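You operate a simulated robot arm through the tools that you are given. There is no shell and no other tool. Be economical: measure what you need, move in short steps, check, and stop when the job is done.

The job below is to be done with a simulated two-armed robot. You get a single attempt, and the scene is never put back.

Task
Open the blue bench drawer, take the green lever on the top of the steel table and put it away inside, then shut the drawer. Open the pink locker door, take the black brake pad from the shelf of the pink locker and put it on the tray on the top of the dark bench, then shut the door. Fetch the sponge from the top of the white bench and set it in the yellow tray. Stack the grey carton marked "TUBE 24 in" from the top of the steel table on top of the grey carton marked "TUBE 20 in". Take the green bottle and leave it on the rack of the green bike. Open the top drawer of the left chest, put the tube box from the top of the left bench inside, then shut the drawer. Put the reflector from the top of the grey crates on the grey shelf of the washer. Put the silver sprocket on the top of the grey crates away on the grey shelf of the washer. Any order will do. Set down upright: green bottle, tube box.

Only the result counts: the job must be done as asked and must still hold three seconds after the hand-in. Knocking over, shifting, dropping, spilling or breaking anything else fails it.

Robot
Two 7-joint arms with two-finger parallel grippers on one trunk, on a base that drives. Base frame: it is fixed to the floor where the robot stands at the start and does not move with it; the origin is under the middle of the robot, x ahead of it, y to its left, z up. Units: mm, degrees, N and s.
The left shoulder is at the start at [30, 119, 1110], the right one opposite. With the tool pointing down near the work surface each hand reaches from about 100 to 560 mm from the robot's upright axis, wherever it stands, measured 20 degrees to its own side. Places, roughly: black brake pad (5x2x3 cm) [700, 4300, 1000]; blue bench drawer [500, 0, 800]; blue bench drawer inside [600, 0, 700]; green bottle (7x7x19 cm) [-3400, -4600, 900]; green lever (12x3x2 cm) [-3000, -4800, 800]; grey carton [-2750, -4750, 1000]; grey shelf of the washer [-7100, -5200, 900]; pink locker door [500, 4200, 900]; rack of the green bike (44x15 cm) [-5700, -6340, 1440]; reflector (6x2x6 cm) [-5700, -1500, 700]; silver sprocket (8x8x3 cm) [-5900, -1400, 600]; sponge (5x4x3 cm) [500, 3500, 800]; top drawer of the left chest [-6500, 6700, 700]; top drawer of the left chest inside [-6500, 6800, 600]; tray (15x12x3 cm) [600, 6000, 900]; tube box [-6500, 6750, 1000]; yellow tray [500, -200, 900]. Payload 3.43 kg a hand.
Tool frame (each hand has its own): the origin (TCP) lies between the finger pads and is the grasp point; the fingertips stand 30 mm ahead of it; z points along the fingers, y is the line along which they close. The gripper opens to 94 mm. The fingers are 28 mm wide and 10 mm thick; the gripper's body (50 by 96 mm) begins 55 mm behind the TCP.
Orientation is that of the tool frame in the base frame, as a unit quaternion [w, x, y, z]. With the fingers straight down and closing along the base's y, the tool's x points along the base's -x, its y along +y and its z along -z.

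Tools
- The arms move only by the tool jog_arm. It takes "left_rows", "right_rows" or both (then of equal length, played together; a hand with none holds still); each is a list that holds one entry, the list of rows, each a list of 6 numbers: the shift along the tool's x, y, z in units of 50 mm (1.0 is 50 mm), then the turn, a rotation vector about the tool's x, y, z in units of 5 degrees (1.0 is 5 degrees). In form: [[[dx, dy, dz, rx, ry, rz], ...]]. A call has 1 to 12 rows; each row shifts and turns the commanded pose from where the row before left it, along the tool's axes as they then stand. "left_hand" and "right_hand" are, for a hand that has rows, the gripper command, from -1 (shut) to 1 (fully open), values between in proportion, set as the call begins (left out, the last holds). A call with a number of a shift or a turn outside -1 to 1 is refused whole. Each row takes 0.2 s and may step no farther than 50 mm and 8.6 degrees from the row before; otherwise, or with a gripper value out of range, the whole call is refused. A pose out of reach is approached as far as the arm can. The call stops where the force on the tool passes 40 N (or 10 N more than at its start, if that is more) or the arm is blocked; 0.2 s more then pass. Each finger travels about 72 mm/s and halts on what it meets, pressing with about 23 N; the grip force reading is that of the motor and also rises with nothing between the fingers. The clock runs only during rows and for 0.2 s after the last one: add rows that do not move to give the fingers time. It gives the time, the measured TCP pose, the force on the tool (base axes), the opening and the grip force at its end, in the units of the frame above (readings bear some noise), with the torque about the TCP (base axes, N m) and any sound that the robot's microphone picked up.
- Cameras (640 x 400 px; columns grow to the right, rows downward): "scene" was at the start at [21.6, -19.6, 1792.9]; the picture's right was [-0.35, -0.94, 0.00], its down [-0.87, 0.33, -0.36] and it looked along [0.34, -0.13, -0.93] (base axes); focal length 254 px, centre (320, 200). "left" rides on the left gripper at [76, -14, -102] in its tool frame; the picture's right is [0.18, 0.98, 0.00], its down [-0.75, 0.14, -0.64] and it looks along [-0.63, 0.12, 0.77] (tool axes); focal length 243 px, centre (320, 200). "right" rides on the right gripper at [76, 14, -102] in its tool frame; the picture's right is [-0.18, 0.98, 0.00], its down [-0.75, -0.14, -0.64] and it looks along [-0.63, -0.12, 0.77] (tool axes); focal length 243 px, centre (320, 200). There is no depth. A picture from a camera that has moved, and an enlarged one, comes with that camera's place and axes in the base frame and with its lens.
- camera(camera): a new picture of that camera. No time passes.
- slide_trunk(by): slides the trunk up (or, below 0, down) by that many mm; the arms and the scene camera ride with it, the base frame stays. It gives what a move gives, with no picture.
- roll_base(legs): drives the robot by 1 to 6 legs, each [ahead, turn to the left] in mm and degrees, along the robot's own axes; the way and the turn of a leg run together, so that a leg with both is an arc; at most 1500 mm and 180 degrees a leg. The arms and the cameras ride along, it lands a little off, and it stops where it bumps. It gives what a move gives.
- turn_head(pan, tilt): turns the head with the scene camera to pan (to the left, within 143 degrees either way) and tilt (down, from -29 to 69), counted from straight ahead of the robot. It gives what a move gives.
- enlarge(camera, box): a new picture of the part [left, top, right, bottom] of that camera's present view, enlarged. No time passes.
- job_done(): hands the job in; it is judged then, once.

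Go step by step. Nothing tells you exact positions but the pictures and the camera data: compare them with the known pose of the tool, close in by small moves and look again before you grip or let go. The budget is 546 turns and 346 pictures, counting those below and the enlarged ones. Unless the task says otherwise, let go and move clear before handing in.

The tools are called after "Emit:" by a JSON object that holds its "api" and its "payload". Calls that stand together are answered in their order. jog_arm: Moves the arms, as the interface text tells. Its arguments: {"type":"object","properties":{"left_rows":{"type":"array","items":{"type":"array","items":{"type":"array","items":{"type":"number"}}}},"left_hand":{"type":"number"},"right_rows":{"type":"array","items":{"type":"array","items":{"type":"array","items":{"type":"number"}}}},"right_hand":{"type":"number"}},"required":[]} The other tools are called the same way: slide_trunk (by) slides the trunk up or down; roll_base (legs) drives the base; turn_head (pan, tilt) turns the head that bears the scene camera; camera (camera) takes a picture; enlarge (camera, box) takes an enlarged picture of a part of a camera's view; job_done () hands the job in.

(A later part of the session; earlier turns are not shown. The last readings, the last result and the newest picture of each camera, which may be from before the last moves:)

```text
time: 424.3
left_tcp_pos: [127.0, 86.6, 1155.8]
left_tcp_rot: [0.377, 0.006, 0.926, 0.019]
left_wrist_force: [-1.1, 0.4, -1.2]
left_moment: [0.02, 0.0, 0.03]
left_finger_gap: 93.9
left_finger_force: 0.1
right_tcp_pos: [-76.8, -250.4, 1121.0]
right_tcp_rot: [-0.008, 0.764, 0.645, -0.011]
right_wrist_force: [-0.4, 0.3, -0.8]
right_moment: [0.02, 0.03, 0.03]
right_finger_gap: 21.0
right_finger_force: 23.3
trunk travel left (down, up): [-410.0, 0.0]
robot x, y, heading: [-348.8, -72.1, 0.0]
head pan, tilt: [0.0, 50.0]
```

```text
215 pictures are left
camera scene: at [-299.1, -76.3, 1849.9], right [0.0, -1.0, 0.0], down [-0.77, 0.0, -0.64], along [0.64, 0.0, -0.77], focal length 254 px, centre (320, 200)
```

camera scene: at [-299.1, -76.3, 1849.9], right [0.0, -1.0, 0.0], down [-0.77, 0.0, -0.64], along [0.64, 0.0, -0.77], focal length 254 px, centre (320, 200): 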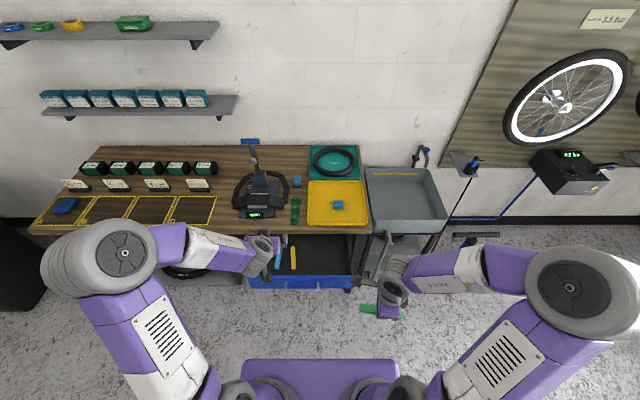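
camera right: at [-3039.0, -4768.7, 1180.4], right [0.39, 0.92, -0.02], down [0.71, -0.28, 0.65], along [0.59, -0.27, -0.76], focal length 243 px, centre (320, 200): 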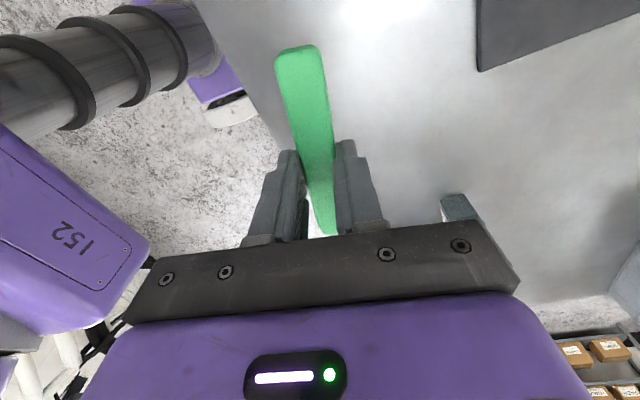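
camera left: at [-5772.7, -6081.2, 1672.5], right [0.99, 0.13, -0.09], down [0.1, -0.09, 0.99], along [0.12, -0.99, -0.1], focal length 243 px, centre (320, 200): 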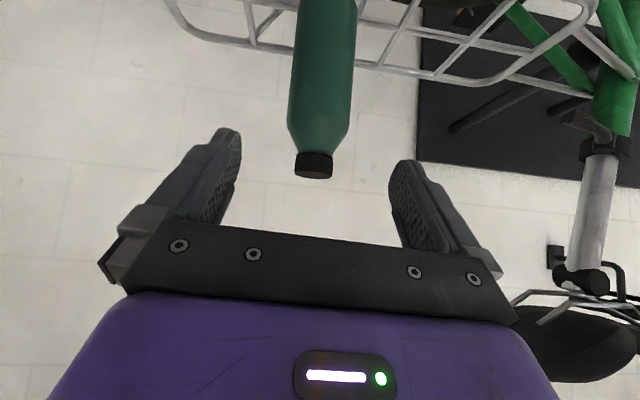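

Emit:
{"api": "roll_base", "payload": {"legs": [[95, 0]]}}

Emit:
{"api": "jog_arm", "payload": {"left_rows": [[[0, 0.6, -0.2, 0, 0, 0], [0, 0.6, -0.2, 0, 0, 0], [0, 0.6, -0.2, 0, 0, 0], [0, 0, 0, 0, 0, 0], [0, 0, 0, 0, 0, 0], [0, 0, 0, 0, 0, 0], [0, 0, 0, 0, 0, 0], [0, 0, 0, 0, 0, 0], [0, 0, 0, 0, 0, 0]]], "right_rows": [[[0, 0, 0, 0, 0, 0], [0, 0, 0, 0, 0, 0], [0.64, 0.583, 0, 0, 0, 0], [0.64, 0.583, 0, 0, 0, 0], [0.64, 0.583, 0, 0, 0, 0], [0.64, 0.583, 0, 0, 0, 0], [0.64, 0.583, 0, 0, 0, 0], [0.64, 0.583, 0, 0, 0, 0], [0, 0, 0, 0, 0, 0]]]}}

Emit:
{"api": "jog_arm", "payload": {"right_rows": [[[0, 0, 0.9, 0, 0, 0], [0, 0, 0.9, 0, 0, 0], [0, 0, 0.9, 0, 0, 0], [0, 0, 0.9, 0, 0, 0]]]}}

Emit:
{"api": "camera", "payload": {"camera": "scene"}}

Emit:
{"api": "camera", "payload": {"camera": "right"}}

```text
time: 425.4
left_tcp_pos: [220.2, 86.3, 1156.2]
left_tcp_rot: [0.377, 0.007, 0.926, 0.019]
left_wrist_force: [0.6, -0.5, 0.7]
left_moment: [0.02, -0.01, 0.02]
left_finger_gap: 94.1
left_finger_force: 0.0
right_tcp_pos: [18.4, -250.3, 1119.2]
right_tcp_rot: [-0.007, 0.764, 0.645, -0.011]
right_wrist_force: [-0.8, 0.4, -0.5]
right_moment: [-0.01, 0.0, 0.0]
right_finger_gap: 20.8
right_finger_force: 23.2
trunk travel left (down, up): [-410.0, 0.0]
robot x, y, heading: [-253.0, -78.2, -0.1]
head pan, tilt: [0.0, 50.0]
```

```text
time: 427.4
left_tcp_pos: [199.5, 174.9, 1181.7]
left_tcp_rot: [0.377, 0.006, 0.926, 0.02]
left_wrist_force: [-0.1, 0.6, 0.4]
left_moment: [-0.01, -0.01, 0.03]
left_finger_gap: 94.0
left_finger_force: 0.1
right_tcp_pos: [221.9, -90.4, 1112.2]
right_tcp_rot: [-0.008, 0.765, 0.644, -0.012]
right_wrist_force: [0.6, -0.1, -0.6]
right_moment: [0.0, 0.0, -0.03]
right_finger_gap: 20.8
right_finger_force: 22.8
trunk travel left (down, up): [-410.0, 0.0]
robot x, y, heading: [-247.0, -74.4, -0.1]
head pan, tilt: [0.0, 50.0]
```

```text
time: 428.4
left_tcp_pos: [200.7, 176.2, 1180.1]
left_tcp_rot: [0.375, 0.007, 0.927, 0.02]
left_wrist_force: [0.1, -0.3, 0.5]
left_moment: [0.0, 0.02, 0.02]
left_finger_gap: 94.4
left_finger_force: 0.0
right_tcp_pos: [219.2, -92.9, 932.8]
right_tcp_rot: [-0.008, 0.765, 0.644, -0.011]
right_wrist_force: [0.1, 0.3, 0.2]
right_moment: [-0.04, 0.01, 0.01]
right_finger_gap: 20.8
right_finger_force: 23.0
trunk travel left (down, up): [-410.0, 0.0]
robot x, y, heading: [-250.9, -75.8, -0.2]
head pan, tilt: [0.0, 50.0]
```

```text
214 pictures are left
camera scene: at [-204.4, -76.7, 1849.8], right [0.0, -1.0, 0.0], down [-0.77, 0.0, -0.64], along [0.64, 0.0, -0.77], focal length 254 px, centre (320, 200)
```

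scene: 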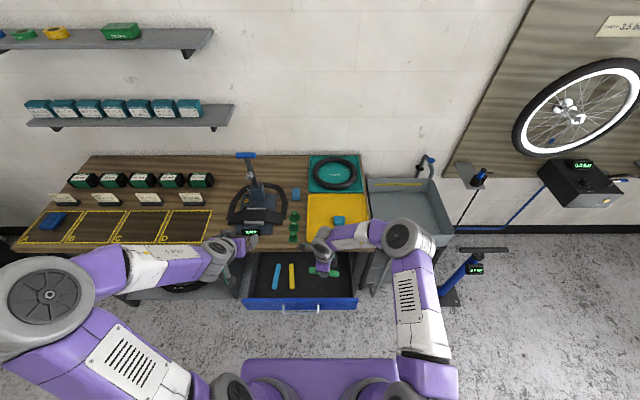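

```text
213 pictures are left
camera right: at [248.9, -20.4, 1033.6], right [0.94, -0.35, -0.02], down [-0.25, -0.72, 0.65], along [-0.24, -0.6, -0.76], focal length 243 px, centre (320, 200)
```

right: 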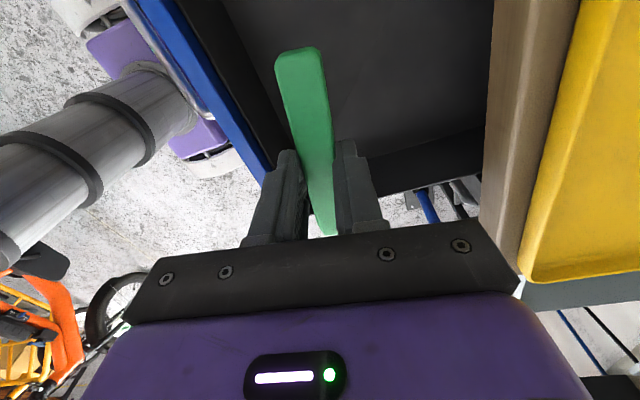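

Emit:
{"api": "jog_arm", "payload": {"right_rows": [[[0, 0.1, 0.8, 0, 0, 0], [0, 0, 0.8, 0, 0, 0], [0, 0, 0.5, 0, 0, 0]]]}}

Emit:
{"api": "camera", "payload": {"camera": "right"}}

Emit:
{"api": "enlarge", "payload": {"camera": "scene", "box": [230, 210, 390, 320]}}

```text
time: 429.2
left_tcp_pos: [199.9, 177.0, 1179.9]
left_tcp_rot: [0.375, 0.006, 0.927, 0.02]
left_wrist_force: [-0.3, -0.6, -0.3]
left_moment: [-0.01, -0.01, 0.0]
left_finger_gap: 93.8
left_finger_force: 0.1
right_tcp_pos: [221.3, -92.4, 827.9]
right_tcp_rot: [-0.008, 0.764, 0.645, -0.01]
right_wrist_force: [-0.6, 0.2, 0.6]
right_moment: [0.02, 0.07, 0.02]
right_finger_gap: 20.8
right_finger_force: 23.4
trunk travel left (down, up): [-410.0, 0.0]
robot x, y, heading: [-253.5, -77.0, -0.3]
head pan, tilt: [0.0, 50.0]
```

```text
212 pictures are left
camera right: at [250.2, -19.3, 929.0], right [0.94, -0.35, -0.02], down [-0.25, -0.72, 0.65], along [-0.24, -0.6, -0.76], focal length 243 px, centre (320, 200)
```

right: 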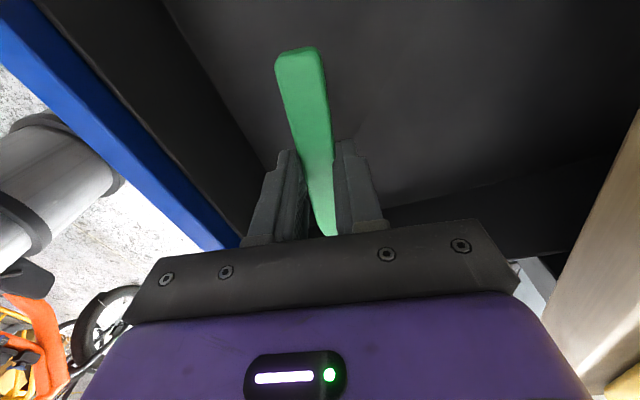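

```text
3.64 times, centred on (310, 265) of scene
camera zoom: at [-204.9, -76.5, 1849.8], right [0.0, -1.0, 0.0], down [-0.77, 0.0, -0.64], along [0.64, 0.0, -0.77], focal length 922 px, centre (356, -36)
```

zoom: 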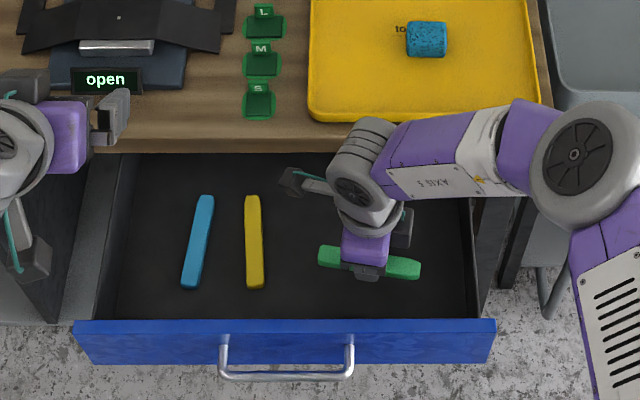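

Emit:
{"api": "jog_arm", "payload": {"right_rows": [[[0, 0.1, 0.3, 0, 0, 0], [0, 0, 0.2, 0, 0, 0], [0, 0, 0.2, 0, 0, 0], [0, 0, 0.2, 0, 0, 0]]]}}

Emit:
{"api": "camera", "payload": {"camera": "right"}}

```text
time: 430.2
left_tcp_pos: [200.1, 175.4, 1180.9]
left_tcp_rot: [0.376, 0.006, 0.926, 0.02]
left_wrist_force: [-1.1, -0.6, 0.1]
left_moment: [0.0, -0.02, -0.04]
left_finger_gap: 94.0
left_finger_force: 0.1
right_tcp_pos: [223.3, -93.9, 784.0]
right_tcp_rot: [-0.008, 0.765, 0.644, -0.01]
right_wrist_force: [0.9, 0.1, 0.2]
right_moment: [0.01, 0.03, 0.0]
right_finger_gap: 20.9
right_finger_force: 23.0
trunk travel left (down, up): [-410.0, 0.0]
robot x, y, heading: [-252.1, -74.4, -0.2]
head pan, tilt: [0.0, 50.0]
```

```text
210 pictures are left
camera right: at [252.9, -20.3, 884.8], right [0.94, -0.35, -0.02], down [-0.25, -0.72, 0.65], along [-0.24, -0.6, -0.76], focal length 243 px, centre (320, 200)
```

right: 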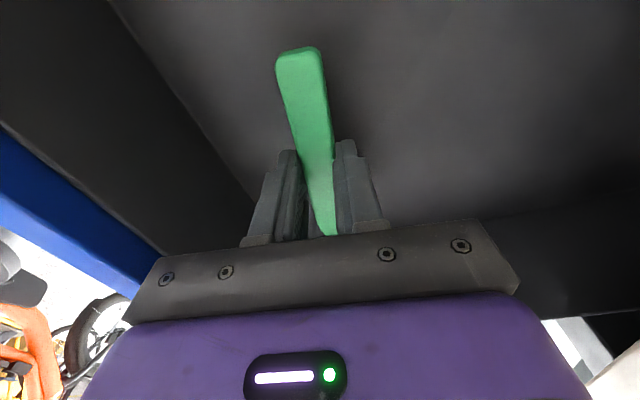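

Emit:
{"api": "jog_arm", "payload": {"right_rows": [[[0, 0, 0.2, 0, 0, 0], [0, 0, 0.15, 0, 0, 0], [0, 0, 0.15, 0, 0, 0]]]}}

Emit:
{"api": "camera", "payload": {"camera": "right"}}

```text
time: 431.0
left_tcp_pos: [198.4, 175.7, 1181.8]
left_tcp_rot: [0.377, 0.007, 0.926, 0.02]
left_wrist_force: [-0.8, 0.5, 0.8]
left_moment: [0.02, -0.02, -0.01]
left_finger_gap: 93.8
left_finger_force: 0.1
right_tcp_pos: [222.8, -92.4, 762.7]
right_tcp_rot: [-0.006, 0.764, 0.645, -0.009]
right_wrist_force: [0.8, -2.4, 30.2]
right_moment: [0.12, -0.41, 0.0]
right_finger_gap: 20.8
right_finger_force: 23.4
trunk travel left (down, up): [-410.0, 0.0]
robot x, y, heading: [-252.2, -78.1, -0.4]
head pan, tilt: [0.0, 50.0]
```

```text
209 pictures are left
camera right: at [252.6, -19.9, 863.8], right [0.94, -0.35, -0.02], down [-0.25, -0.72, 0.65], along [-0.24, -0.6, -0.76], focal length 243 px, centre (320, 200)
```

right: 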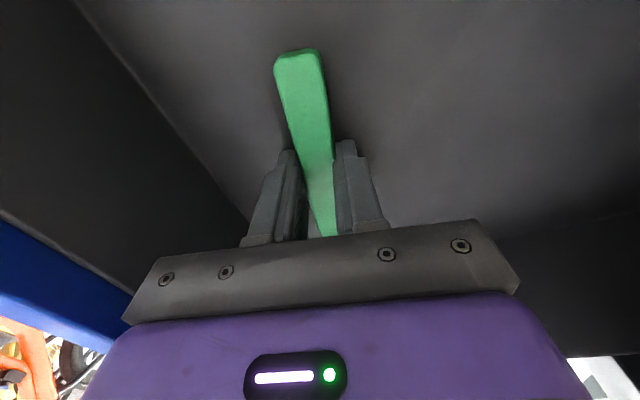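

Emit:
{"api": "jog_arm", "payload": {"right_rows": [[[0, 0, -0.04, 0, 0, 0], [0, 0, 0, 0, 0, 0], [0, 0, 0, 0, 0, 0]]], "right_hand": -0.1}}

Emit:
{"api": "jog_arm", "payload": {"right_rows": [[[0, 0, -0.4, 0, 0, 0], [0, 0, -0.9, 0, 0, 0], [0, 0, -0.9, 0, 0, 0], [0, 0, -0.9, 0, 0, 0], [0, 0, -0.9, 0, 0, 0], [0, 0, -0.9, 0, 0, 0]]]}}

Emit:
{"api": "camera", "payload": {"camera": "right"}}

```text
time: 431.8
left_tcp_pos: [198.4, 177.3, 1180.1]
left_tcp_rot: [0.378, 0.006, 0.926, 0.02]
left_wrist_force: [-0.1, -0.3, -0.9]
left_moment: [-0.01, 0.0, -0.02]
left_finger_gap: 94.3
left_finger_force: 0.0
right_tcp_pos: [222.3, -91.9, 763.5]
right_tcp_rot: [-0.008, 0.764, 0.645, -0.008]
right_wrist_force: [1.8, 9.1, 28.8]
right_moment: [0.32, -0.87, 0.27]
right_finger_gap: 41.9
right_finger_force: 0.1
trunk travel left (down, up): [-410.0, 0.0]
robot x, y, heading: [-253.2, -77.7, 0.0]
head pan, tilt: [0.0, 50.0]
```

```text
time: 433.2
left_tcp_pos: [199.3, 176.9, 1181.3]
left_tcp_rot: [0.376, 0.007, 0.926, 0.02]
left_wrist_force: [0.2, -0.3, -0.4]
left_moment: [0.02, 0.01, 0.02]
left_finger_gap: 94.0
left_finger_force: 0.1
right_tcp_pos: [228.1, -93.1, 1006.0]
right_tcp_rot: [-0.008, 0.764, 0.645, -0.011]
right_wrist_force: [0.1, 0.7, -0.1]
right_moment: [-0.02, -0.04, 0.01]
right_finger_gap: 42.1
right_finger_force: 0.1
trunk travel left (down, up): [-410.0, 0.0]
robot x, y, heading: [-249.6, -75.9, -0.4]
head pan, tilt: [0.0, 50.0]
```

```text
208 pictures are left
camera right: at [258.4, -19.5, 1107.3], right [0.94, -0.35, -0.02], down [-0.25, -0.72, 0.65], along [-0.24, -0.6, -0.76], focal length 243 px, centre (320, 200)
```

right: 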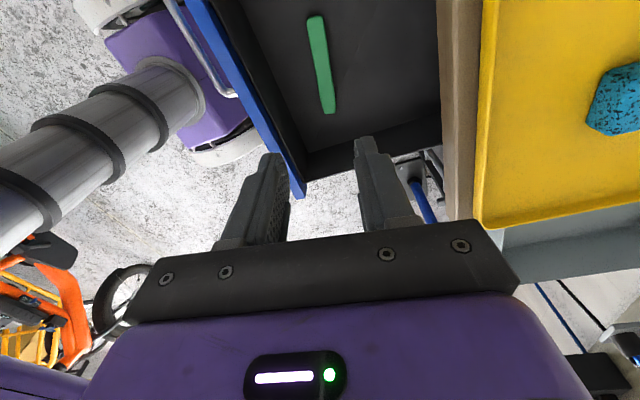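

Lever lies in the drawer. I'll clear the right hand, back up, and use the left hand, pointing forward, to push the drawer shut.

Emit:
{"api": "jog_arm", "payload": {"right_rows": [[[0, -0.5, -0.8, 0, 0, 0], [0, -0.6, -0.8, 0, 0, 0], [0, -0.9, -0.4, 0, 0, 0], [0, -0.9, 0, 0, 0, 0], [-0.5, -0.6, 0, 0, 0, 0], [-0.5, -0.6, 0, 0, 0, 0], [0, 0, 0, 0, 0, 0]]], "left_rows": [[[0, 0, 0, 0, -1, 0], [0, 0, 0, 0, -1, 0], [0, 0, 0, 0, -1, 0], [0, 0, 0, 0, -1, 0], [0, 0, 0, 0, -1, 0], [0, 0, 0, 0, -1, 0], [0, 0, 0, 0, -1, 0]]], "left_hand": -1}}

Emit:
{"api": "roll_base", "payload": {"legs": [[-250, 0]]}}

Emit:
{"api": "slide_trunk", "payload": {"by": -260}}

Emit:
{"api": "camera", "payload": {"camera": "scene"}}

```text
time: 434.8
left_tcp_pos: [201.0, 191.1, 1193.7]
left_tcp_rot: [0.636, 0.015, 0.771, 0.016]
left_wrist_force: [0.0, -0.3, 0.8]
left_moment: [0.02, 0.04, 0.01]
left_finger_gap: 0.0
left_finger_force: 23.3
left hand out of reach, approached as far as the arm can: row 6, 7
right_tcp_pos: [18.2, -109.6, 1110.6]
right_tcp_rot: [-0.008, 0.764, 0.645, -0.011]
right_wrist_force: [1.1, -0.4, 0.1]
right_moment: [-0.03, 0.0, -0.03]
right_finger_gap: 42.0
right_finger_force: 0.2
trunk travel left (down, up): [-410.0, 0.0]
robot x, y, heading: [-251.2, -75.4, -0.3]
head pan, tilt: [0.0, 50.0]
```

```text
time: 436.7
left_tcp_pos: [-51.1, 191.4, 1194.2]
left_tcp_rot: [0.635, 0.014, 0.772, 0.014]
left_wrist_force: [0.2, -0.7, -0.5]
left_moment: [0.0, 0.0, 0.0]
left_finger_gap: 0.3
left_finger_force: 23.2
right_tcp_pos: [-232.1, -106.1, 1112.2]
right_tcp_rot: [-0.008, 0.765, 0.644, -0.011]
right_wrist_force: [-0.4, -0.2, 0.2]
right_moment: [-0.01, -0.05, -0.02]
right_finger_gap: 42.4
right_finger_force: 0.1
trunk travel left (down, up): [-410.0, 0.0]
robot x, y, heading: [-505.3, -76.8, -0.2]
head pan, tilt: [0.0, 50.0]
```

```text
time: 439.3
left_tcp_pos: [-51.3, 190.7, 934.0]
left_tcp_rot: [0.636, 0.014, 0.772, 0.014]
left_wrist_force: [0.0, 0.0, -0.1]
left_moment: [0.03, -0.03, 0.0]
left_finger_gap: 0.2
left_finger_force: 23.2
right_tcp_pos: [-234.0, -106.7, 850.5]
right_tcp_rot: [-0.008, 0.765, 0.644, -0.011]
right_wrist_force: [-0.2, -0.1, -0.8]
right_moment: [0.0, 0.01, -0.02]
right_finger_gap: 42.3
right_finger_force: 0.0
trunk travel left (down, up): [-150.0, 260.0]
robot x, y, heading: [-501.8, -76.5, -0.2]
head pan, tilt: [0.0, 50.0]
```

```text
207 pictures are left
camera scene: at [-457.8, -75.7, 1590.0], right [0.0, -1.0, 0.0], down [-0.77, 0.0, -0.64], along [0.64, 0.0, -0.77], focal length 254 px, centre (320, 200)
```

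scene: 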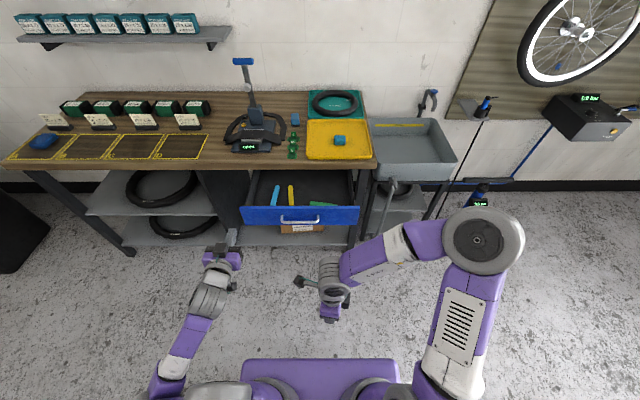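

Emit:
{"api": "jog_arm", "payload": {"left_rows": [[[0.69, -0.4, 0.13, 0, 0, 0], [0.69, -0.4, 0.13, 0, 0, 0], [0.69, -0.4, 0.13, 0, 0, 0], [0.69, -0.4, 0.13, 0, 0, 0]]]}}

Emit:
{"api": "roll_base", "payload": {"legs": [[130, 0]]}}

Emit:
{"api": "camera", "payload": {"camera": "left"}}

Emit:
{"api": "camera", "payload": {"camera": "scene"}}

```text
time: 440.3
left_tcp_pos: [-61.7, 223.2, 869.0]
left_tcp_rot: [0.633, 0.019, 0.774, 0.009]
left_wrist_force: [-0.1, -0.1, -0.1]
left_moment: [-0.01, -0.01, 0.0]
left_finger_gap: 0.2
left_finger_force: 23.1
left hand out of reach, approached as far as the arm can: row 1, 2, 3, 4
right_tcp_pos: [-234.2, -107.3, 851.5]
right_tcp_rot: [-0.007, 0.765, 0.644, -0.011]
right_wrist_force: [-0.3, 1.0, 0.5]
right_moment: [0.02, 0.02, -0.04]
right_finger_gap: 42.3
right_finger_force: 0.1
trunk travel left (down, up): [-150.0, 260.0]
robot x, y, heading: [-501.3, -78.2, -0.1]
head pan, tilt: [0.0, 50.0]
```

```text
time: 441.6
left_tcp_pos: [65.7, 222.9, 867.4]
left_tcp_rot: [0.633, 0.019, 0.774, 0.009]
left_wrist_force: [-0.7, 0.7, -0.2]
left_moment: [0.0, 0.03, 0.01]
left_finger_gap: 0.1
left_finger_force: 23.4
right_tcp_pos: [-104.5, -108.9, 852.0]
right_tcp_rot: [-0.008, 0.764, 0.645, -0.011]
right_wrist_force: [0.0, -0.4, 0.2]
right_moment: [0.02, 0.04, -0.01]
right_finger_gap: 42.1
right_finger_force: 0.0
trunk travel left (down, up): [-150.0, 260.0]
robot x, y, heading: [-376.4, -76.5, -0.0]
head pan, tilt: [0.0, 50.0]
```

```text
206 pictures are left
camera left: at [-49.6, 211.6, 813.9], right [-0.02, 0.99, -0.14], down [-0.48, 0.12, 0.87], along [0.88, 0.09, 0.47], focal length 243 px, centre (320, 200)
```

left: 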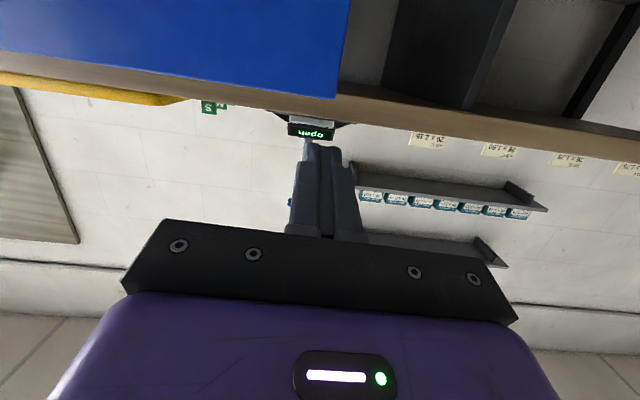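

```text
205 pictures are left
camera scene: at [-328.3, -76.1, 1589.8], right [0.0, -1.0, 0.0], down [-0.77, 0.0, -0.64], along [0.64, 0.0, -0.77], focal length 254 px, centre (320, 200)
```

scene: 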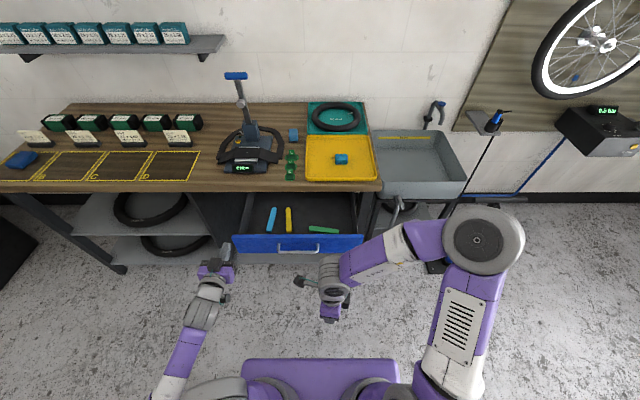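

Emit:
{"api": "jog_arm", "payload": {"left_rows": [[[0.35, -0.6, 0.07, 0, 0, 0], [0.35, -0.6, 0.07, 0, 0, 0], [0.35, -0.6, 0.07, 0, 0, 0], [0.35, -0.5, 0.07, 0, 0, 0]]]}}

Emit:
{"api": "camera", "payload": {"camera": "scene"}}

```text
time: 442.6
left_tcp_pos: [63.5, 221.7, 863.8]
left_tcp_rot: [0.632, 0.021, 0.775, 0.006]
left_wrist_force: [-0.3, 0.5, 0.7]
left_moment: [0.03, -0.03, 0.02]
left_finger_gap: 0.0
left_finger_force: 23.0
left hand out of reach, approached as far as the arm can: row 1, 2, 3, 4
right_tcp_pos: [-104.7, -107.5, 851.3]
right_tcp_rot: [-0.008, 0.765, 0.644, -0.011]
right_wrist_force: [-0.4, -0.2, 0.3]
right_moment: [-0.04, -0.03, -0.01]
right_finger_gap: 42.0
right_finger_force: 0.0
trunk travel left (down, up): [-150.0, 260.0]
robot x, y, heading: [-376.7, -75.5, 0.0]
head pan, tilt: [0.0, 50.0]
```

```text
204 pictures are left
camera scene: at [-329.7, -76.1, 1589.8], right [0.0, -1.0, 0.0], down [-0.77, 0.0, -0.64], along [0.64, 0.0, -0.77], focal length 254 px, centre (320, 200)
```

scene: 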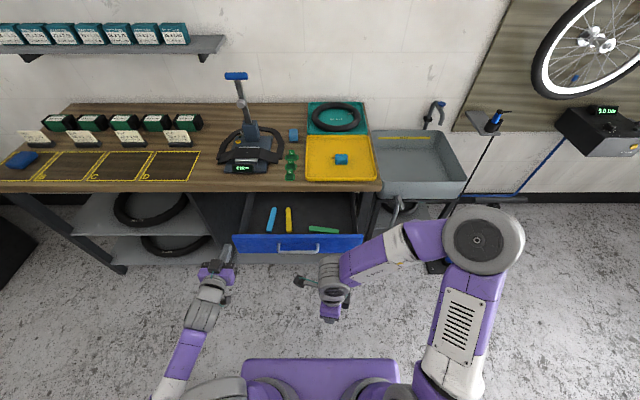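

Emit:
{"api": "jog_arm", "payload": {"left_rows": [[[0, 0, 0, 0, 1, 0], [0, 0, 0, 0, 1, 0], [0, 0, 0, 0, 1, 0], [0, 0, 0, 0, 1, 0], [0, 0, 0, 0, 1, 0]]]}}

```text
time: 443.8
left_tcp_pos: [63.3, 222.3, 864.7]
left_tcp_rot: [0.449, 0.015, 0.893, 0.014]
left_wrist_force: [-0.3, -0.4, -0.7]
left_moment: [0.01, 0.01, -0.01]
left_finger_gap: 0.0
left_finger_force: 22.9
right_tcp_pos: [-105.1, -108.2, 851.0]
right_tcp_rot: [-0.008, 0.764, 0.645, -0.012]
right_wrist_force: [-0.1, -0.1, 0.2]
right_moment: [-0.02, -0.02, 0.01]
right_finger_gap: 42.3
right_finger_force: 0.0
trunk travel left (down, up): [-150.0, 260.0]
robot x, y, heading: [-375.5, -74.8, -0.5]
head pan, tilt: [0.0, 50.0]
```

Emit:
{"api": "jog_arm", "payload": {"left_rows": [[[0.24, -0.6, 0.18, 0, 0, 0], [0.24, -0.6, 0.18, 0, 0, 0], [0.24, -0.6, 0.18, 0, 0, 0], [0.24, -0.6, 0.18, 0, 0, 0]]]}}

Emit:
{"api": "camera", "payload": {"camera": "left"}}

```text
time: 444.8
left_tcp_pos: [62.7, 130.8, 815.6]
left_tcp_rot: [0.452, 0.015, 0.892, 0.013]
left_wrist_force: [-0.4, 0.6, -0.1]
left_moment: [0.05, 0.03, -0.04]
left_finger_gap: 0.1
left_finger_force: 22.8
left hand out of reach, approached as far as the arm can: row 4
right_tcp_pos: [-106.0, -108.0, 851.9]
right_tcp_rot: [-0.008, 0.765, 0.644, -0.01]
right_wrist_force: [0.7, 0.2, 0.5]
right_moment: [0.01, 0.0, 0.01]
right_finger_gap: 42.0
right_finger_force: 0.2
trunk travel left (down, up): [-150.0, 260.0]
robot x, y, heading: [-376.4, -77.3, -0.2]
head pan, tilt: [0.0, 50.0]
```

```text
203 pictures are left
camera left: at [-65.3, 118.1, 814.8], right [-0.09, 0.99, -0.11], down [-0.07, 0.1, 0.99], along [0.99, 0.1, 0.06], focal length 243 px, centre (320, 200)
```

left: 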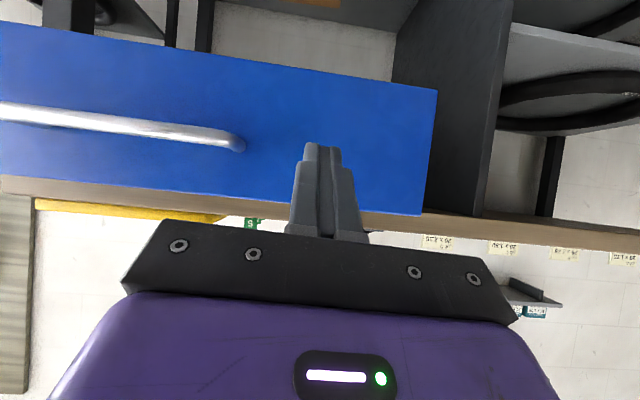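

Emit:
{"api": "roll_base", "payload": {"legs": [[220, 0]]}}

Emit:
{"api": "camera", "payload": {"camera": "scene"}}

```text
time: 446.5
left_tcp_pos: [285.2, 129.8, 815.0]
left_tcp_rot: [0.451, 0.016, 0.892, 0.013]
left_wrist_force: [-0.1, -0.2, -0.5]
left_moment: [0.0, 0.02, 0.01]
left_finger_gap: 0.0
left_finger_force: 23.2
right_tcp_pos: [117.3, -109.2, 852.1]
right_tcp_rot: [-0.007, 0.765, 0.644, -0.011]
right_wrist_force: [-0.1, 0.3, 0.4]
right_moment: [-0.01, 0.02, 0.0]
right_finger_gap: 42.0
right_finger_force: 0.0
trunk travel left (down, up): [-150.0, 260.0]
robot x, y, heading: [-157.4, -76.5, -0.2]
head pan, tilt: [0.0, 50.0]
```

```text
202 pictures are left
camera scene: at [-106.6, -77.1, 1589.8], right [0.0, -1.0, 0.0], down [-0.77, 0.0, -0.64], along [0.64, 0.0, -0.77], focal length 254 px, centre (320, 200)
```

scene: 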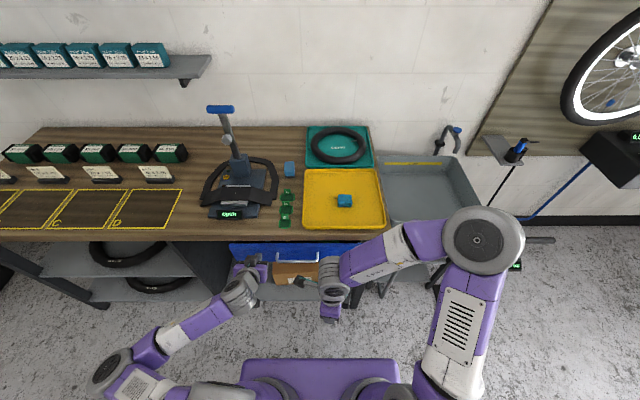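

Emit:
{"api": "jog_arm", "payload": {"left_rows": [[[-0.143, 0, 0.192, 0, 0, 0], [-0.143, 0, 0.192, 0, 0, 0], [-0.143, 0, 0.192, 0, 0, 0], [-0.143, 0, 0.192, 0, 0, 0], [-0.143, 0, 0.192, 0, 0, 0]]]}}

Emit:
{"api": "camera", "payload": {"camera": "left"}}

```text
time: 447.4
left_tcp_pos: [316.1, 129.9, 815.9]
left_tcp_rot: [0.446, 0.018, 0.895, 0.012]
left_wrist_force: [-22.5, 1.9, 9.4]
left_moment: [0.1, -0.1, 0.1]
left_finger_gap: 0.1
left_finger_force: 23.1
right_tcp_pos: [113.9, -109.6, 851.4]
right_tcp_rot: [-0.008, 0.764, 0.645, -0.01]
right_wrist_force: [0.8, 0.2, -0.7]
right_moment: [0.01, -0.05, -0.03]
right_finger_gap: 42.3
right_finger_force: 0.2
trunk travel left (down, up): [-150.0, 260.0]
robot x, y, heading: [-155.1, -79.8, -0.2]
head pan, tilt: [0.0, 50.0]
stopped in row 4 (left hand): the force on the tool passed its limit at 48 N (the readings are from after the stop); the commanded pose is now the measured one
```

```text
201 pictures are left
camera left: at [188.6, 116.6, 815.6], right [-0.09, 0.99, -0.11], down [-0.06, 0.11, 0.99], along [0.99, 0.1, 0.05], focal length 243 px, centre (320, 200)
```

left: 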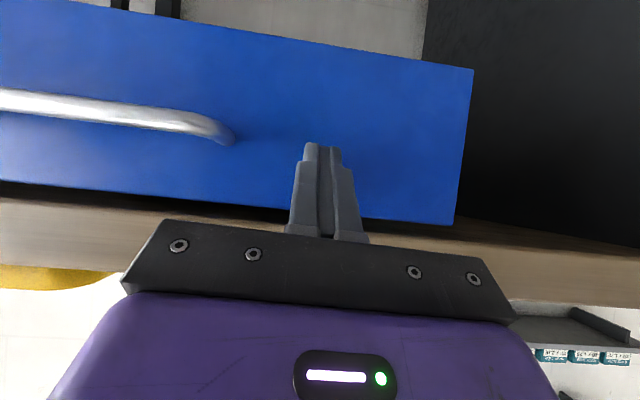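

Emit:
{"api": "jog_arm", "payload": {"left_rows": [[[0.143, 0, -0.8, 0, 0, 0], [0, 0, -0.8, 0, 0, 0]]]}}

Emit:
{"api": "roll_base", "payload": {"legs": [[-280, 0]]}}

Emit:
{"api": "enlarge", "payload": {"camera": "scene", "box": [200, 130, 400, 255]}}

```text
time: 448.0
left_tcp_pos: [277.9, 132.7, 848.7]
left_tcp_rot: [0.446, 0.017, 0.895, 0.012]
left_wrist_force: [-0.1, -0.2, 0.0]
left_moment: [0.01, 0.02, 0.01]
left_finger_gap: 0.0
left_finger_force: 23.2
left hand out of reach, approached as far as the arm can: row 2
right_tcp_pos: [115.9, -109.1, 851.0]
right_tcp_rot: [-0.007, 0.764, 0.645, -0.011]
right_wrist_force: [-0.3, 0.0, -0.2]
right_moment: [0.02, 0.02, -0.01]
right_finger_gap: 42.1
right_finger_force: 0.0
trunk travel left (down, up): [-150.0, 260.0]
robot x, y, heading: [-157.5, -79.2, -0.1]
head pan, tilt: [0.0, 50.0]
```

```text
time: 450.0
left_tcp_pos: [-7.5, 134.0, 849.2]
left_tcp_rot: [0.445, 0.015, 0.895, 0.013]
left_wrist_force: [-0.6, -0.9, -0.2]
left_moment: [0.01, 0.01, 0.03]
left_finger_gap: 0.0
left_finger_force: 23.2
right_tcp_pos: [-167.4, -106.6, 851.5]
right_tcp_rot: [-0.007, 0.763, 0.646, -0.01]
right_wrist_force: [0.0, 0.4, 0.4]
right_moment: [-0.02, -0.02, -0.02]
right_finger_gap: 42.5
right_finger_force: 0.1
trunk travel left (down, up): [-150.0, 260.0]
robot x, y, heading: [-435.6, -73.7, 0.1]
head pan, tilt: [0.0, 50.0]
```

```text
3.20 times, centred on (300, 192) of scene
camera zoom: at [-392.2, -76.5, 1589.9], right [0.0, -1.0, 0.0], down [-0.77, 0.0, -0.64], along [0.64, 0.0, -0.77], focal length 811 px, centre (384, 224)
```

zoom: 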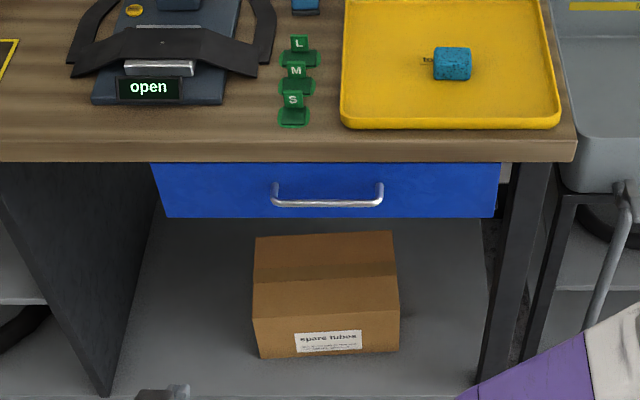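

Drawer is shut. Next: the grey crates. I'll raise the trunk and drive around the small table to look west.

Emit:
{"api": "slide_trunk", "payload": {"by": 225}}

Emit:
{"api": "roll_base", "payload": {"legs": [[-60, 0], [0, -86], [1500, 0], [1500, 0], [330, 0], [0, -93]]}}

Emit:
{"api": "turn_head", "payload": {"pan": 20, "tilt": 10}}

Emit:
{"api": "camera", "payload": {"camera": "scene"}}

```text
time: 452.4
left_tcp_pos: [-5.5, 134.1, 1074.9]
left_tcp_rot: [0.446, 0.015, 0.895, 0.013]
left_wrist_force: [-0.7, 0.3, 0.1]
left_moment: [0.01, 0.0, 0.02]
left_finger_gap: 0.0
left_finger_force: 22.8
right_tcp_pos: [-166.3, -107.3, 1075.6]
right_tcp_rot: [-0.008, 0.763, 0.646, -0.012]
right_wrist_force: [0.2, -0.1, 0.4]
right_moment: [-0.03, 0.01, 0.01]
right_finger_gap: 42.2
right_finger_force: 0.0
trunk travel left (down, up): [-375.0, 35.0]
robot x, y, heading: [-439.5, -77.8, 0.0]
head pan, tilt: [0.0, 50.0]
```

```text
time: 476.7
left_tcp_pos: [-636.4, -3580.3, 1074.5]
left_tcp_rot: [0.015, 0.895, -0.012, -0.446]
left_wrist_force: [0.3, 0.1, -0.3]
left_moment: [-0.02, 0.03, 0.01]
left_finger_gap: 0.2
left_finger_force: 23.4
right_tcp_pos: [-478.3, -3338.7, 1076.3]
right_tcp_rot: [0.011, -0.649, 0.761, -0.008]
right_wrist_force: [0.1, 0.3, -0.1]
right_moment: [0.04, -0.01, 0.02]
right_finger_gap: 42.4
right_finger_force: 0.1
trunk travel left (down, up): [-375.0, 35.0]
robot x, y, heading: [-202.9, -3365.2, -179.4]
head pan, tilt: [0.0, 50.0]
```

```text
time: 477.8
left_tcp_pos: [-636.1, -3580.9, 1075.4]
left_tcp_rot: [0.015, 0.895, -0.012, -0.446]
left_wrist_force: [0.2, 0.2, -1.0]
left_moment: [0.0, -0.01, 0.0]
left_finger_gap: 0.0
left_finger_force: 23.0
right_tcp_pos: [-477.5, -3338.6, 1075.5]
right_tcp_rot: [0.011, -0.649, 0.761, -0.008]
right_wrist_force: [0.2, 0.2, 0.0]
right_moment: [-0.02, 0.02, 0.03]
right_finger_gap: 42.3
right_finger_force: 0.1
trunk travel left (down, up): [-375.0, 35.0]
robot x, y, heading: [-209.9, -3368.9, -179.2]
head pan, tilt: [20.0, 10.0]
```

```text
199 pictures are left
camera scene: at [-265.5, -3398.9, 1876.6], right [-0.35, 0.94, 0.0], down [0.16, 0.06, -0.98], along [-0.92, -0.34, -0.17], focal length 254 px, centre (320, 200)
```

scene: 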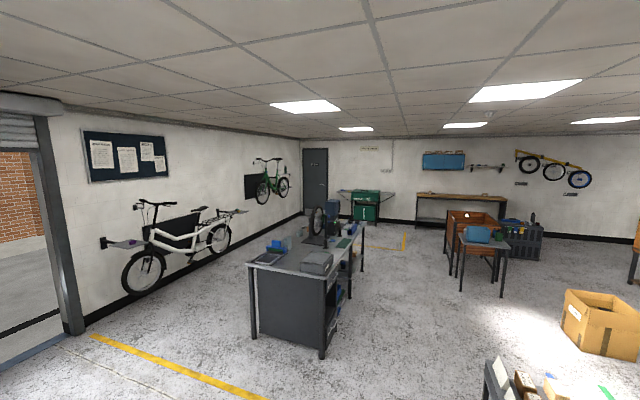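

Emit:
{"api": "roll_base", "payload": {"legs": [[1500, 0], [1500, 0], [1500, -1]]}}

Emit:
{"api": "turn_head", "payload": {"pan": -60, "tilt": 20}}

Emit:
{"api": "camera", "payload": {"camera": "scene"}}

```text
time: 499.2
left_tcp_pos: [-5130.7, -3511.3, 1075.1]
left_tcp_rot: [0.011, 0.895, -0.022, -0.446]
left_wrist_force: [0.0, 0.2, -0.5]
left_moment: [0.01, -0.01, -0.01]
left_finger_gap: 0.0
left_finger_force: 23.2
right_tcp_pos: [-4967.7, -3271.1, 1075.2]
right_tcp_rot: [0.011, -0.64, 0.768, -0.008]
right_wrist_force: [0.3, -0.3, 0.2]
right_moment: [-0.01, 0.02, 0.03]
right_finger_gap: 42.4
right_finger_force: 0.0
trunk travel left (down, up): [-375.0, 35.0]
robot x, y, heading: [-4698.6, -3306.8, 179.2]
head pan, tilt: [20.0, 10.0]
```

```text
time: 500.8
left_tcp_pos: [-5130.7, -3510.2, 1074.2]
left_tcp_rot: [0.01, 0.895, -0.022, -0.446]
left_wrist_force: [0.3, 0.0, -0.2]
left_moment: [0.0, 0.03, -0.01]
left_finger_gap: 0.1
left_finger_force: 23.0
right_tcp_pos: [-4966.9, -3272.6, 1075.8]
right_tcp_rot: [0.011, -0.64, 0.768, -0.007]
right_wrist_force: [0.2, -0.2, -0.3]
right_moment: [-0.02, -0.02, 0.02]
right_finger_gap: 42.1
right_finger_force: 0.1
trunk travel left (down, up): [-375.0, 35.0]
robot x, y, heading: [-4694.9, -3308.8, 179.0]
head pan, tilt: [-60.0, 20.0]
```

```text
198 pictures are left
camera scene: at [-4713.1, -3226.0, 1860.4], right [0.87, 0.49, 0.0], down [0.17, -0.3, -0.94], along [-0.46, 0.82, -0.34], focal length 254 px, centre (320, 200)
```

scene: 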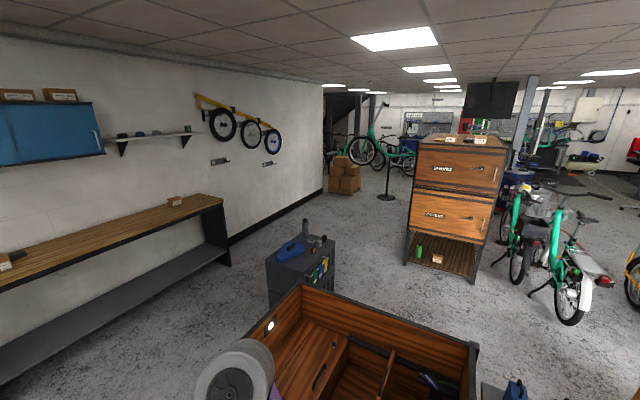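

Emit:
{"api": "enlarge", "payload": {"camera": "scene", "box": [240, 200, 360, 320]}}

```text
3.33 times, centred on (300, 260) of scene
camera zoom: at [-4713.1, -3226.0, 1860.4], right [0.87, 0.49, 0.0], down [0.17, -0.3, -0.94], along [-0.46, 0.82, -0.34], focal length 845 px, centre (387, 0)
```

zoom: 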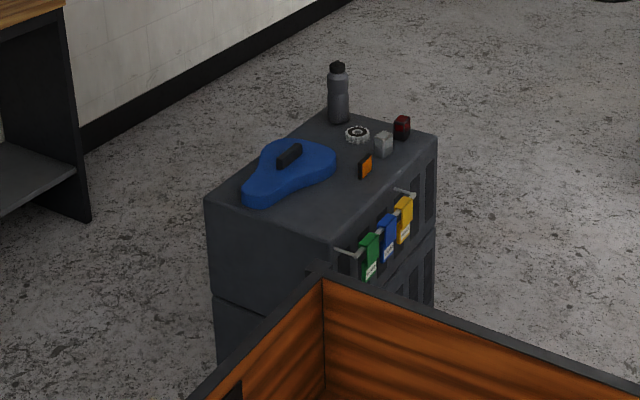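

Emit:
{"api": "turn_head", "payload": {"pan": -105, "tilt": 25}}

Emit:
{"api": "camera", "payload": {"camera": "scene"}}

Emit:
{"api": "turn_head", "payload": {"pan": -25, "tilt": 20}}

Emit:
{"api": "camera", "payload": {"camera": "scene"}}

```text
time: 501.9
left_tcp_pos: [-5130.5, -3511.3, 1074.8]
left_tcp_rot: [0.011, 0.895, -0.021, -0.446]
left_wrist_force: [0.1, -0.4, 1.2]
left_moment: [-0.01, 0.02, 0.01]
left_finger_gap: 0.1
left_finger_force: 23.4
right_tcp_pos: [-4966.7, -3271.4, 1076.6]
right_tcp_rot: [0.012, -0.64, 0.768, -0.008]
right_wrist_force: [-0.1, 0.1, 0.0]
right_moment: [0.02, -0.01, 0.0]
right_finger_gap: 42.0
right_finger_force: 0.0
trunk travel left (down, up): [-375.0, 35.0]
robot x, y, heading: [-4695.7, -3301.2, 178.9]
head pan, tilt: [-105.0, 25.0]
```

```text
196 pictures are left
camera scene: at [-4642.6, -3218.7, 1852.3], right [0.96, -0.27, 0.0], down [-0.12, -0.41, -0.91], along [0.25, 0.87, -0.42], focal length 254 px, centre (320, 200)
```

scene: 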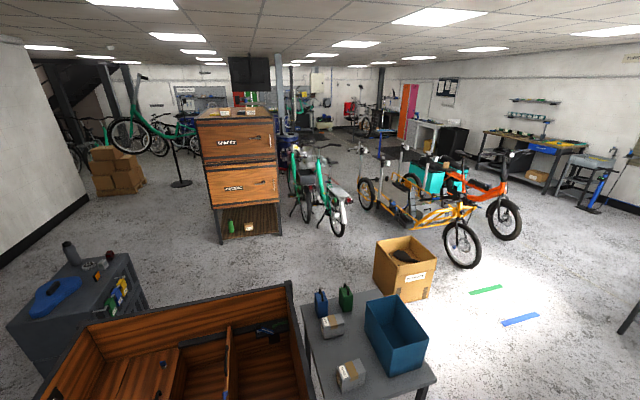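

```text
time: 503.4
left_tcp_pos: [-5131.3, -3511.4, 1075.7]
left_tcp_rot: [0.011, 0.895, -0.021, -0.446]
left_wrist_force: [-1.1, 0.1, 0.3]
left_moment: [0.05, -0.02, 0.01]
left_finger_gap: 0.0
left_finger_force: 23.6
right_tcp_pos: [-4967.1, -3273.2, 1076.3]
right_tcp_rot: [0.011, -0.64, 0.768, -0.008]
right_wrist_force: [-0.2, 0.1, 0.0]
right_moment: [0.02, 0.04, 0.0]
right_finger_gap: 42.2
right_finger_force: 0.0
trunk travel left (down, up): [-375.0, 35.0]
robot x, y, heading: [-4695.0, -3303.5, 179.1]
head pan, tilt: [-25.0, 20.0]
```

```text
195 pictures are left
camera scene: at [-4751.5, -3266.6, 1860.4], right [0.44, 0.9, 0.0], down [0.31, -0.15, -0.94], along [-0.85, 0.41, -0.34], focal length 254 px, centre (320, 200)
```

scene: 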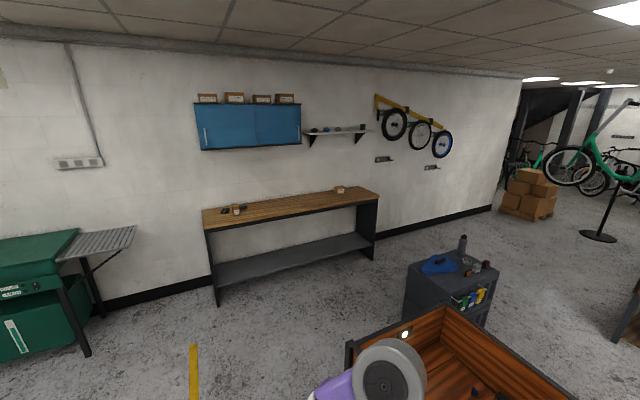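

Emit:
{"api": "roll_base", "payload": {"legs": [[1500, 0], [0, -45], [450, 0], [0, -44]]}}

Emit:
{"api": "turn_head", "payload": {"pan": 0, "tilt": 30}}

Emit:
{"api": "camera", "payload": {"camera": "scene"}}

```text
time: 517.2
left_tcp_pos: [-6680.5, -2489.8, 1074.2]
left_tcp_rot: [0.313, -0.607, 0.657, 0.318]
left_wrist_force: [0.5, 0.1, -0.3]
left_moment: [0.01, -0.01, -0.01]
left_finger_gap: 0.1
left_finger_force: 23.2
right_tcp_pos: [-6447.6, -2661.0, 1075.9]
right_tcp_rot: [0.002, 0.105, 0.994, -0.013]
right_wrist_force: [1.0, -0.2, 0.2]
right_moment: [0.0, 0.02, -0.02]
right_finger_gap: 42.3
right_finger_force: 0.0
trunk travel left (down, up): [-375.0, 35.0]
robot x, y, heading: [-6490.8, -2927.1, 87.4]
head pan, tilt: [-25.0, 20.0]
```

```text
time: 518.1
left_tcp_pos: [-6682.4, -2490.6, 1074.3]
left_tcp_rot: [0.312, -0.608, 0.657, 0.318]
left_wrist_force: [0.1, 0.8, -0.1]
left_moment: [-0.02, 0.03, -0.02]
left_finger_gap: 0.1
left_finger_force: 23.2
right_tcp_pos: [-6447.6, -2660.6, 1076.6]
right_tcp_rot: [0.002, 0.105, 0.994, -0.013]
right_wrist_force: [0.4, 0.5, 0.3]
right_moment: [-0.01, -0.02, -0.02]
right_finger_gap: 42.3
right_finger_force: 0.1
trunk travel left (down, up): [-375.0, 35.0]
robot x, y, heading: [-6488.0, -2929.3, 87.4]
head pan, tilt: [0.0, 30.0]
```

```text
194 pictures are left
camera scene: at [-6487.8, -2869.2, 1844.4], right [1.0, -0.04, 0.0], down [-0.02, -0.5, -0.87], along [0.04, 0.87, -0.5], focal length 254 px, centre (320, 200)
```

scene: 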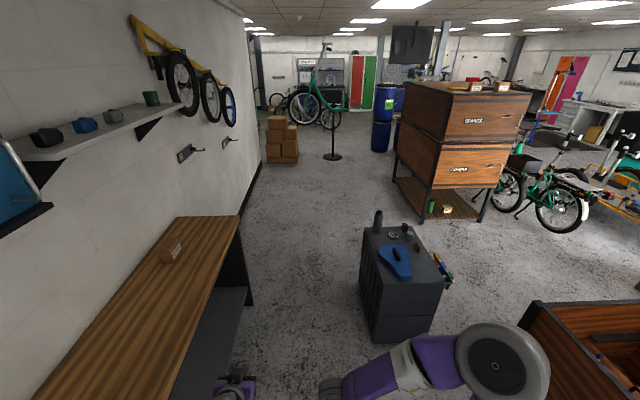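

Emit:
{"api": "roll_base", "payload": {"legs": [[0, 5], [1300, 0], [660, 0], [0, -92.4], [1370, 0]]}}

Emit:
{"api": "camera", "payload": {"camera": "scene"}}

```text
time: 534.5
left_tcp_pos: [-5786.5, -820.7, 1073.7]
left_tcp_rot: [0.446, 0.037, 0.894, 0.003]
left_wrist_force: [0.8, -0.3, -0.7]
left_moment: [0.0, -0.02, 0.01]
left_finger_gap: 0.0
left_finger_force: 23.0
right_tcp_pos: [-5957.1, -1053.9, 1075.1]
right_tcp_rot: [-0.009, 0.778, 0.628, -0.012]
right_wrist_force: [0.3, -0.3, 0.4]
right_moment: [-0.01, 0.01, 0.05]
right_finger_gap: 42.5
right_finger_force: 0.1
trunk travel left (down, up): [-375.0, 35.0]
robot x, y, heading: [-6228.0, -1011.5, -2.6]
head pan, tilt: [0.0, 30.0]
stopped in leg 5: the robot was blocked; the commanded pose is now the measured one
```

```text
193 pictures are left
camera scene: at [-6164.6, -1014.0, 1844.1], right [-0.04, -1.0, 0.0], down [-0.5, 0.02, -0.86], along [0.86, -0.04, -0.5], focal length 254 px, centre (320, 200)
```

scene: 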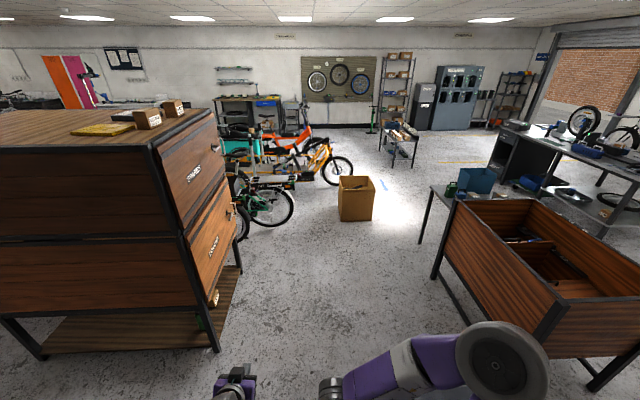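

Emit:
{"api": "turn_head", "payload": {"pan": -40, "tilt": 60}}

Emit:
{"api": "camera", "payload": {"camera": "scene"}}

```text
time: 535.6
left_tcp_pos: [-5789.8, -820.4, 1075.6]
left_tcp_rot: [0.447, 0.035, 0.894, 0.004]
left_wrist_force: [0.2, -0.9, 0.3]
left_moment: [0.0, 0.0, 0.02]
left_finger_gap: 0.4
left_finger_force: 22.9
right_tcp_pos: [-5959.8, -1055.1, 1076.7]
right_tcp_rot: [-0.008, 0.778, 0.629, -0.011]
right_wrist_force: [0.2, 0.2, 0.4]
right_moment: [0.0, 0.02, 0.02]
right_finger_gap: 42.2
right_finger_force: 0.0
trunk travel left (down, up): [-375.0, 35.0]
robot x, y, heading: [-6229.4, -1013.8, -2.5]
head pan, tilt: [-40.0, 60.0]
```

```text
192 pictures are left
camera scene: at [-6211.0, -1055.1, 1802.3], right [-0.68, -0.74, 0.0], down [-0.64, 0.58, -0.5], along [0.37, -0.34, -0.87], focal length 254 px, centre (320, 200)
```

scene: 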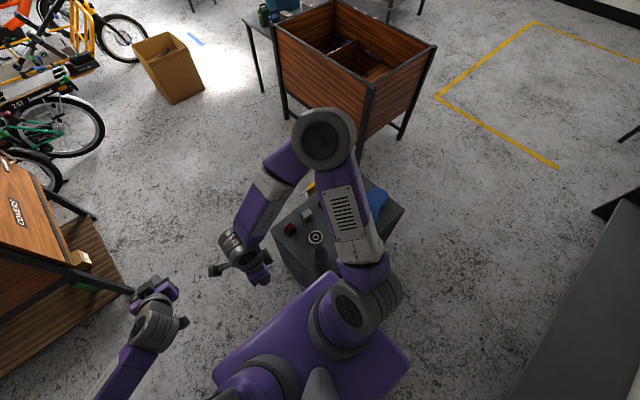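

The base nudged the crate corner; things on it still stand. I'll back off and go round to its north side.

Emit:
{"api": "roll_base", "payload": {"legs": [[-150, 0], [0, 20.5], [667, 0], [0, -108]]}}

Emit:
{"api": "turn_head", "payload": {"pan": 0, "tilt": 50}}

Emit:
{"api": "camera", "payload": {"camera": "scene"}}

```text
time: 546.0
left_tcp_pos: [-5536.6, -1234.6, 1074.0]
left_tcp_rot: [0.32, 0.656, 0.608, -0.313]
left_wrist_force: [0.0, -0.3, -0.3]
left_moment: [-0.01, 0.0, -0.01]
left_finger_gap: 0.0
left_finger_force: 23.0
right_tcp_pos: [-5769.9, -1064.5, 1075.5]
right_tcp_rot: [-0.013, 0.994, -0.104, -0.001]
right_wrist_force: [0.6, 0.3, 0.1]
right_moment: [0.01, 0.02, 0.0]
right_finger_gap: 42.2
right_finger_force: 0.1
trunk travel left (down, up): [-375.0, 35.0]
robot x, y, heading: [-5727.8, -794.9, -92.2]
head pan, tilt: [-40.0, 60.0]
```

```text
time: 547.1
left_tcp_pos: [-5536.8, -1234.5, 1075.4]
left_tcp_rot: [0.319, 0.656, 0.608, -0.313]
left_wrist_force: [-0.3, 0.2, 0.1]
left_moment: [0.01, 0.02, -0.01]
left_finger_gap: 0.1
left_finger_force: 23.2
right_tcp_pos: [-5770.1, -1065.2, 1076.2]
right_tcp_rot: [-0.014, 0.994, -0.105, -0.003]
right_wrist_force: [1.1, -0.2, -0.4]
right_moment: [-0.02, 0.0, -0.03]
right_finger_gap: 42.2
right_finger_force: 0.0
trunk travel left (down, up): [-375.0, 35.0]
robot x, y, heading: [-5727.2, -796.8, -92.2]
head pan, tilt: [0.0, 50.0]
```

```text
191 pictures are left
camera scene: at [-5730.7, -842.2, 1814.8], right [-1.0, 0.04, 0.0], down [0.03, 0.77, -0.64], along [-0.03, -0.64, -0.77], focal length 254 px, centre (320, 200)
```

scene: 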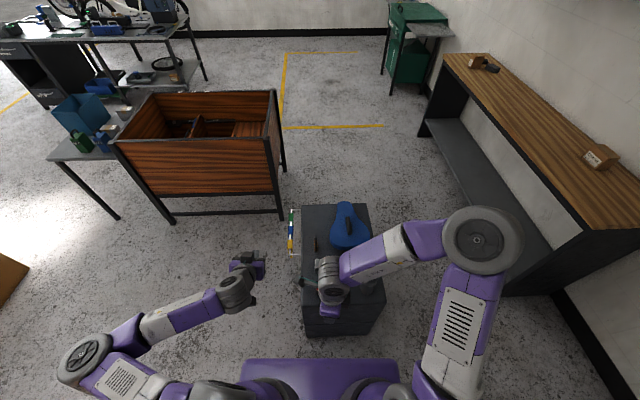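

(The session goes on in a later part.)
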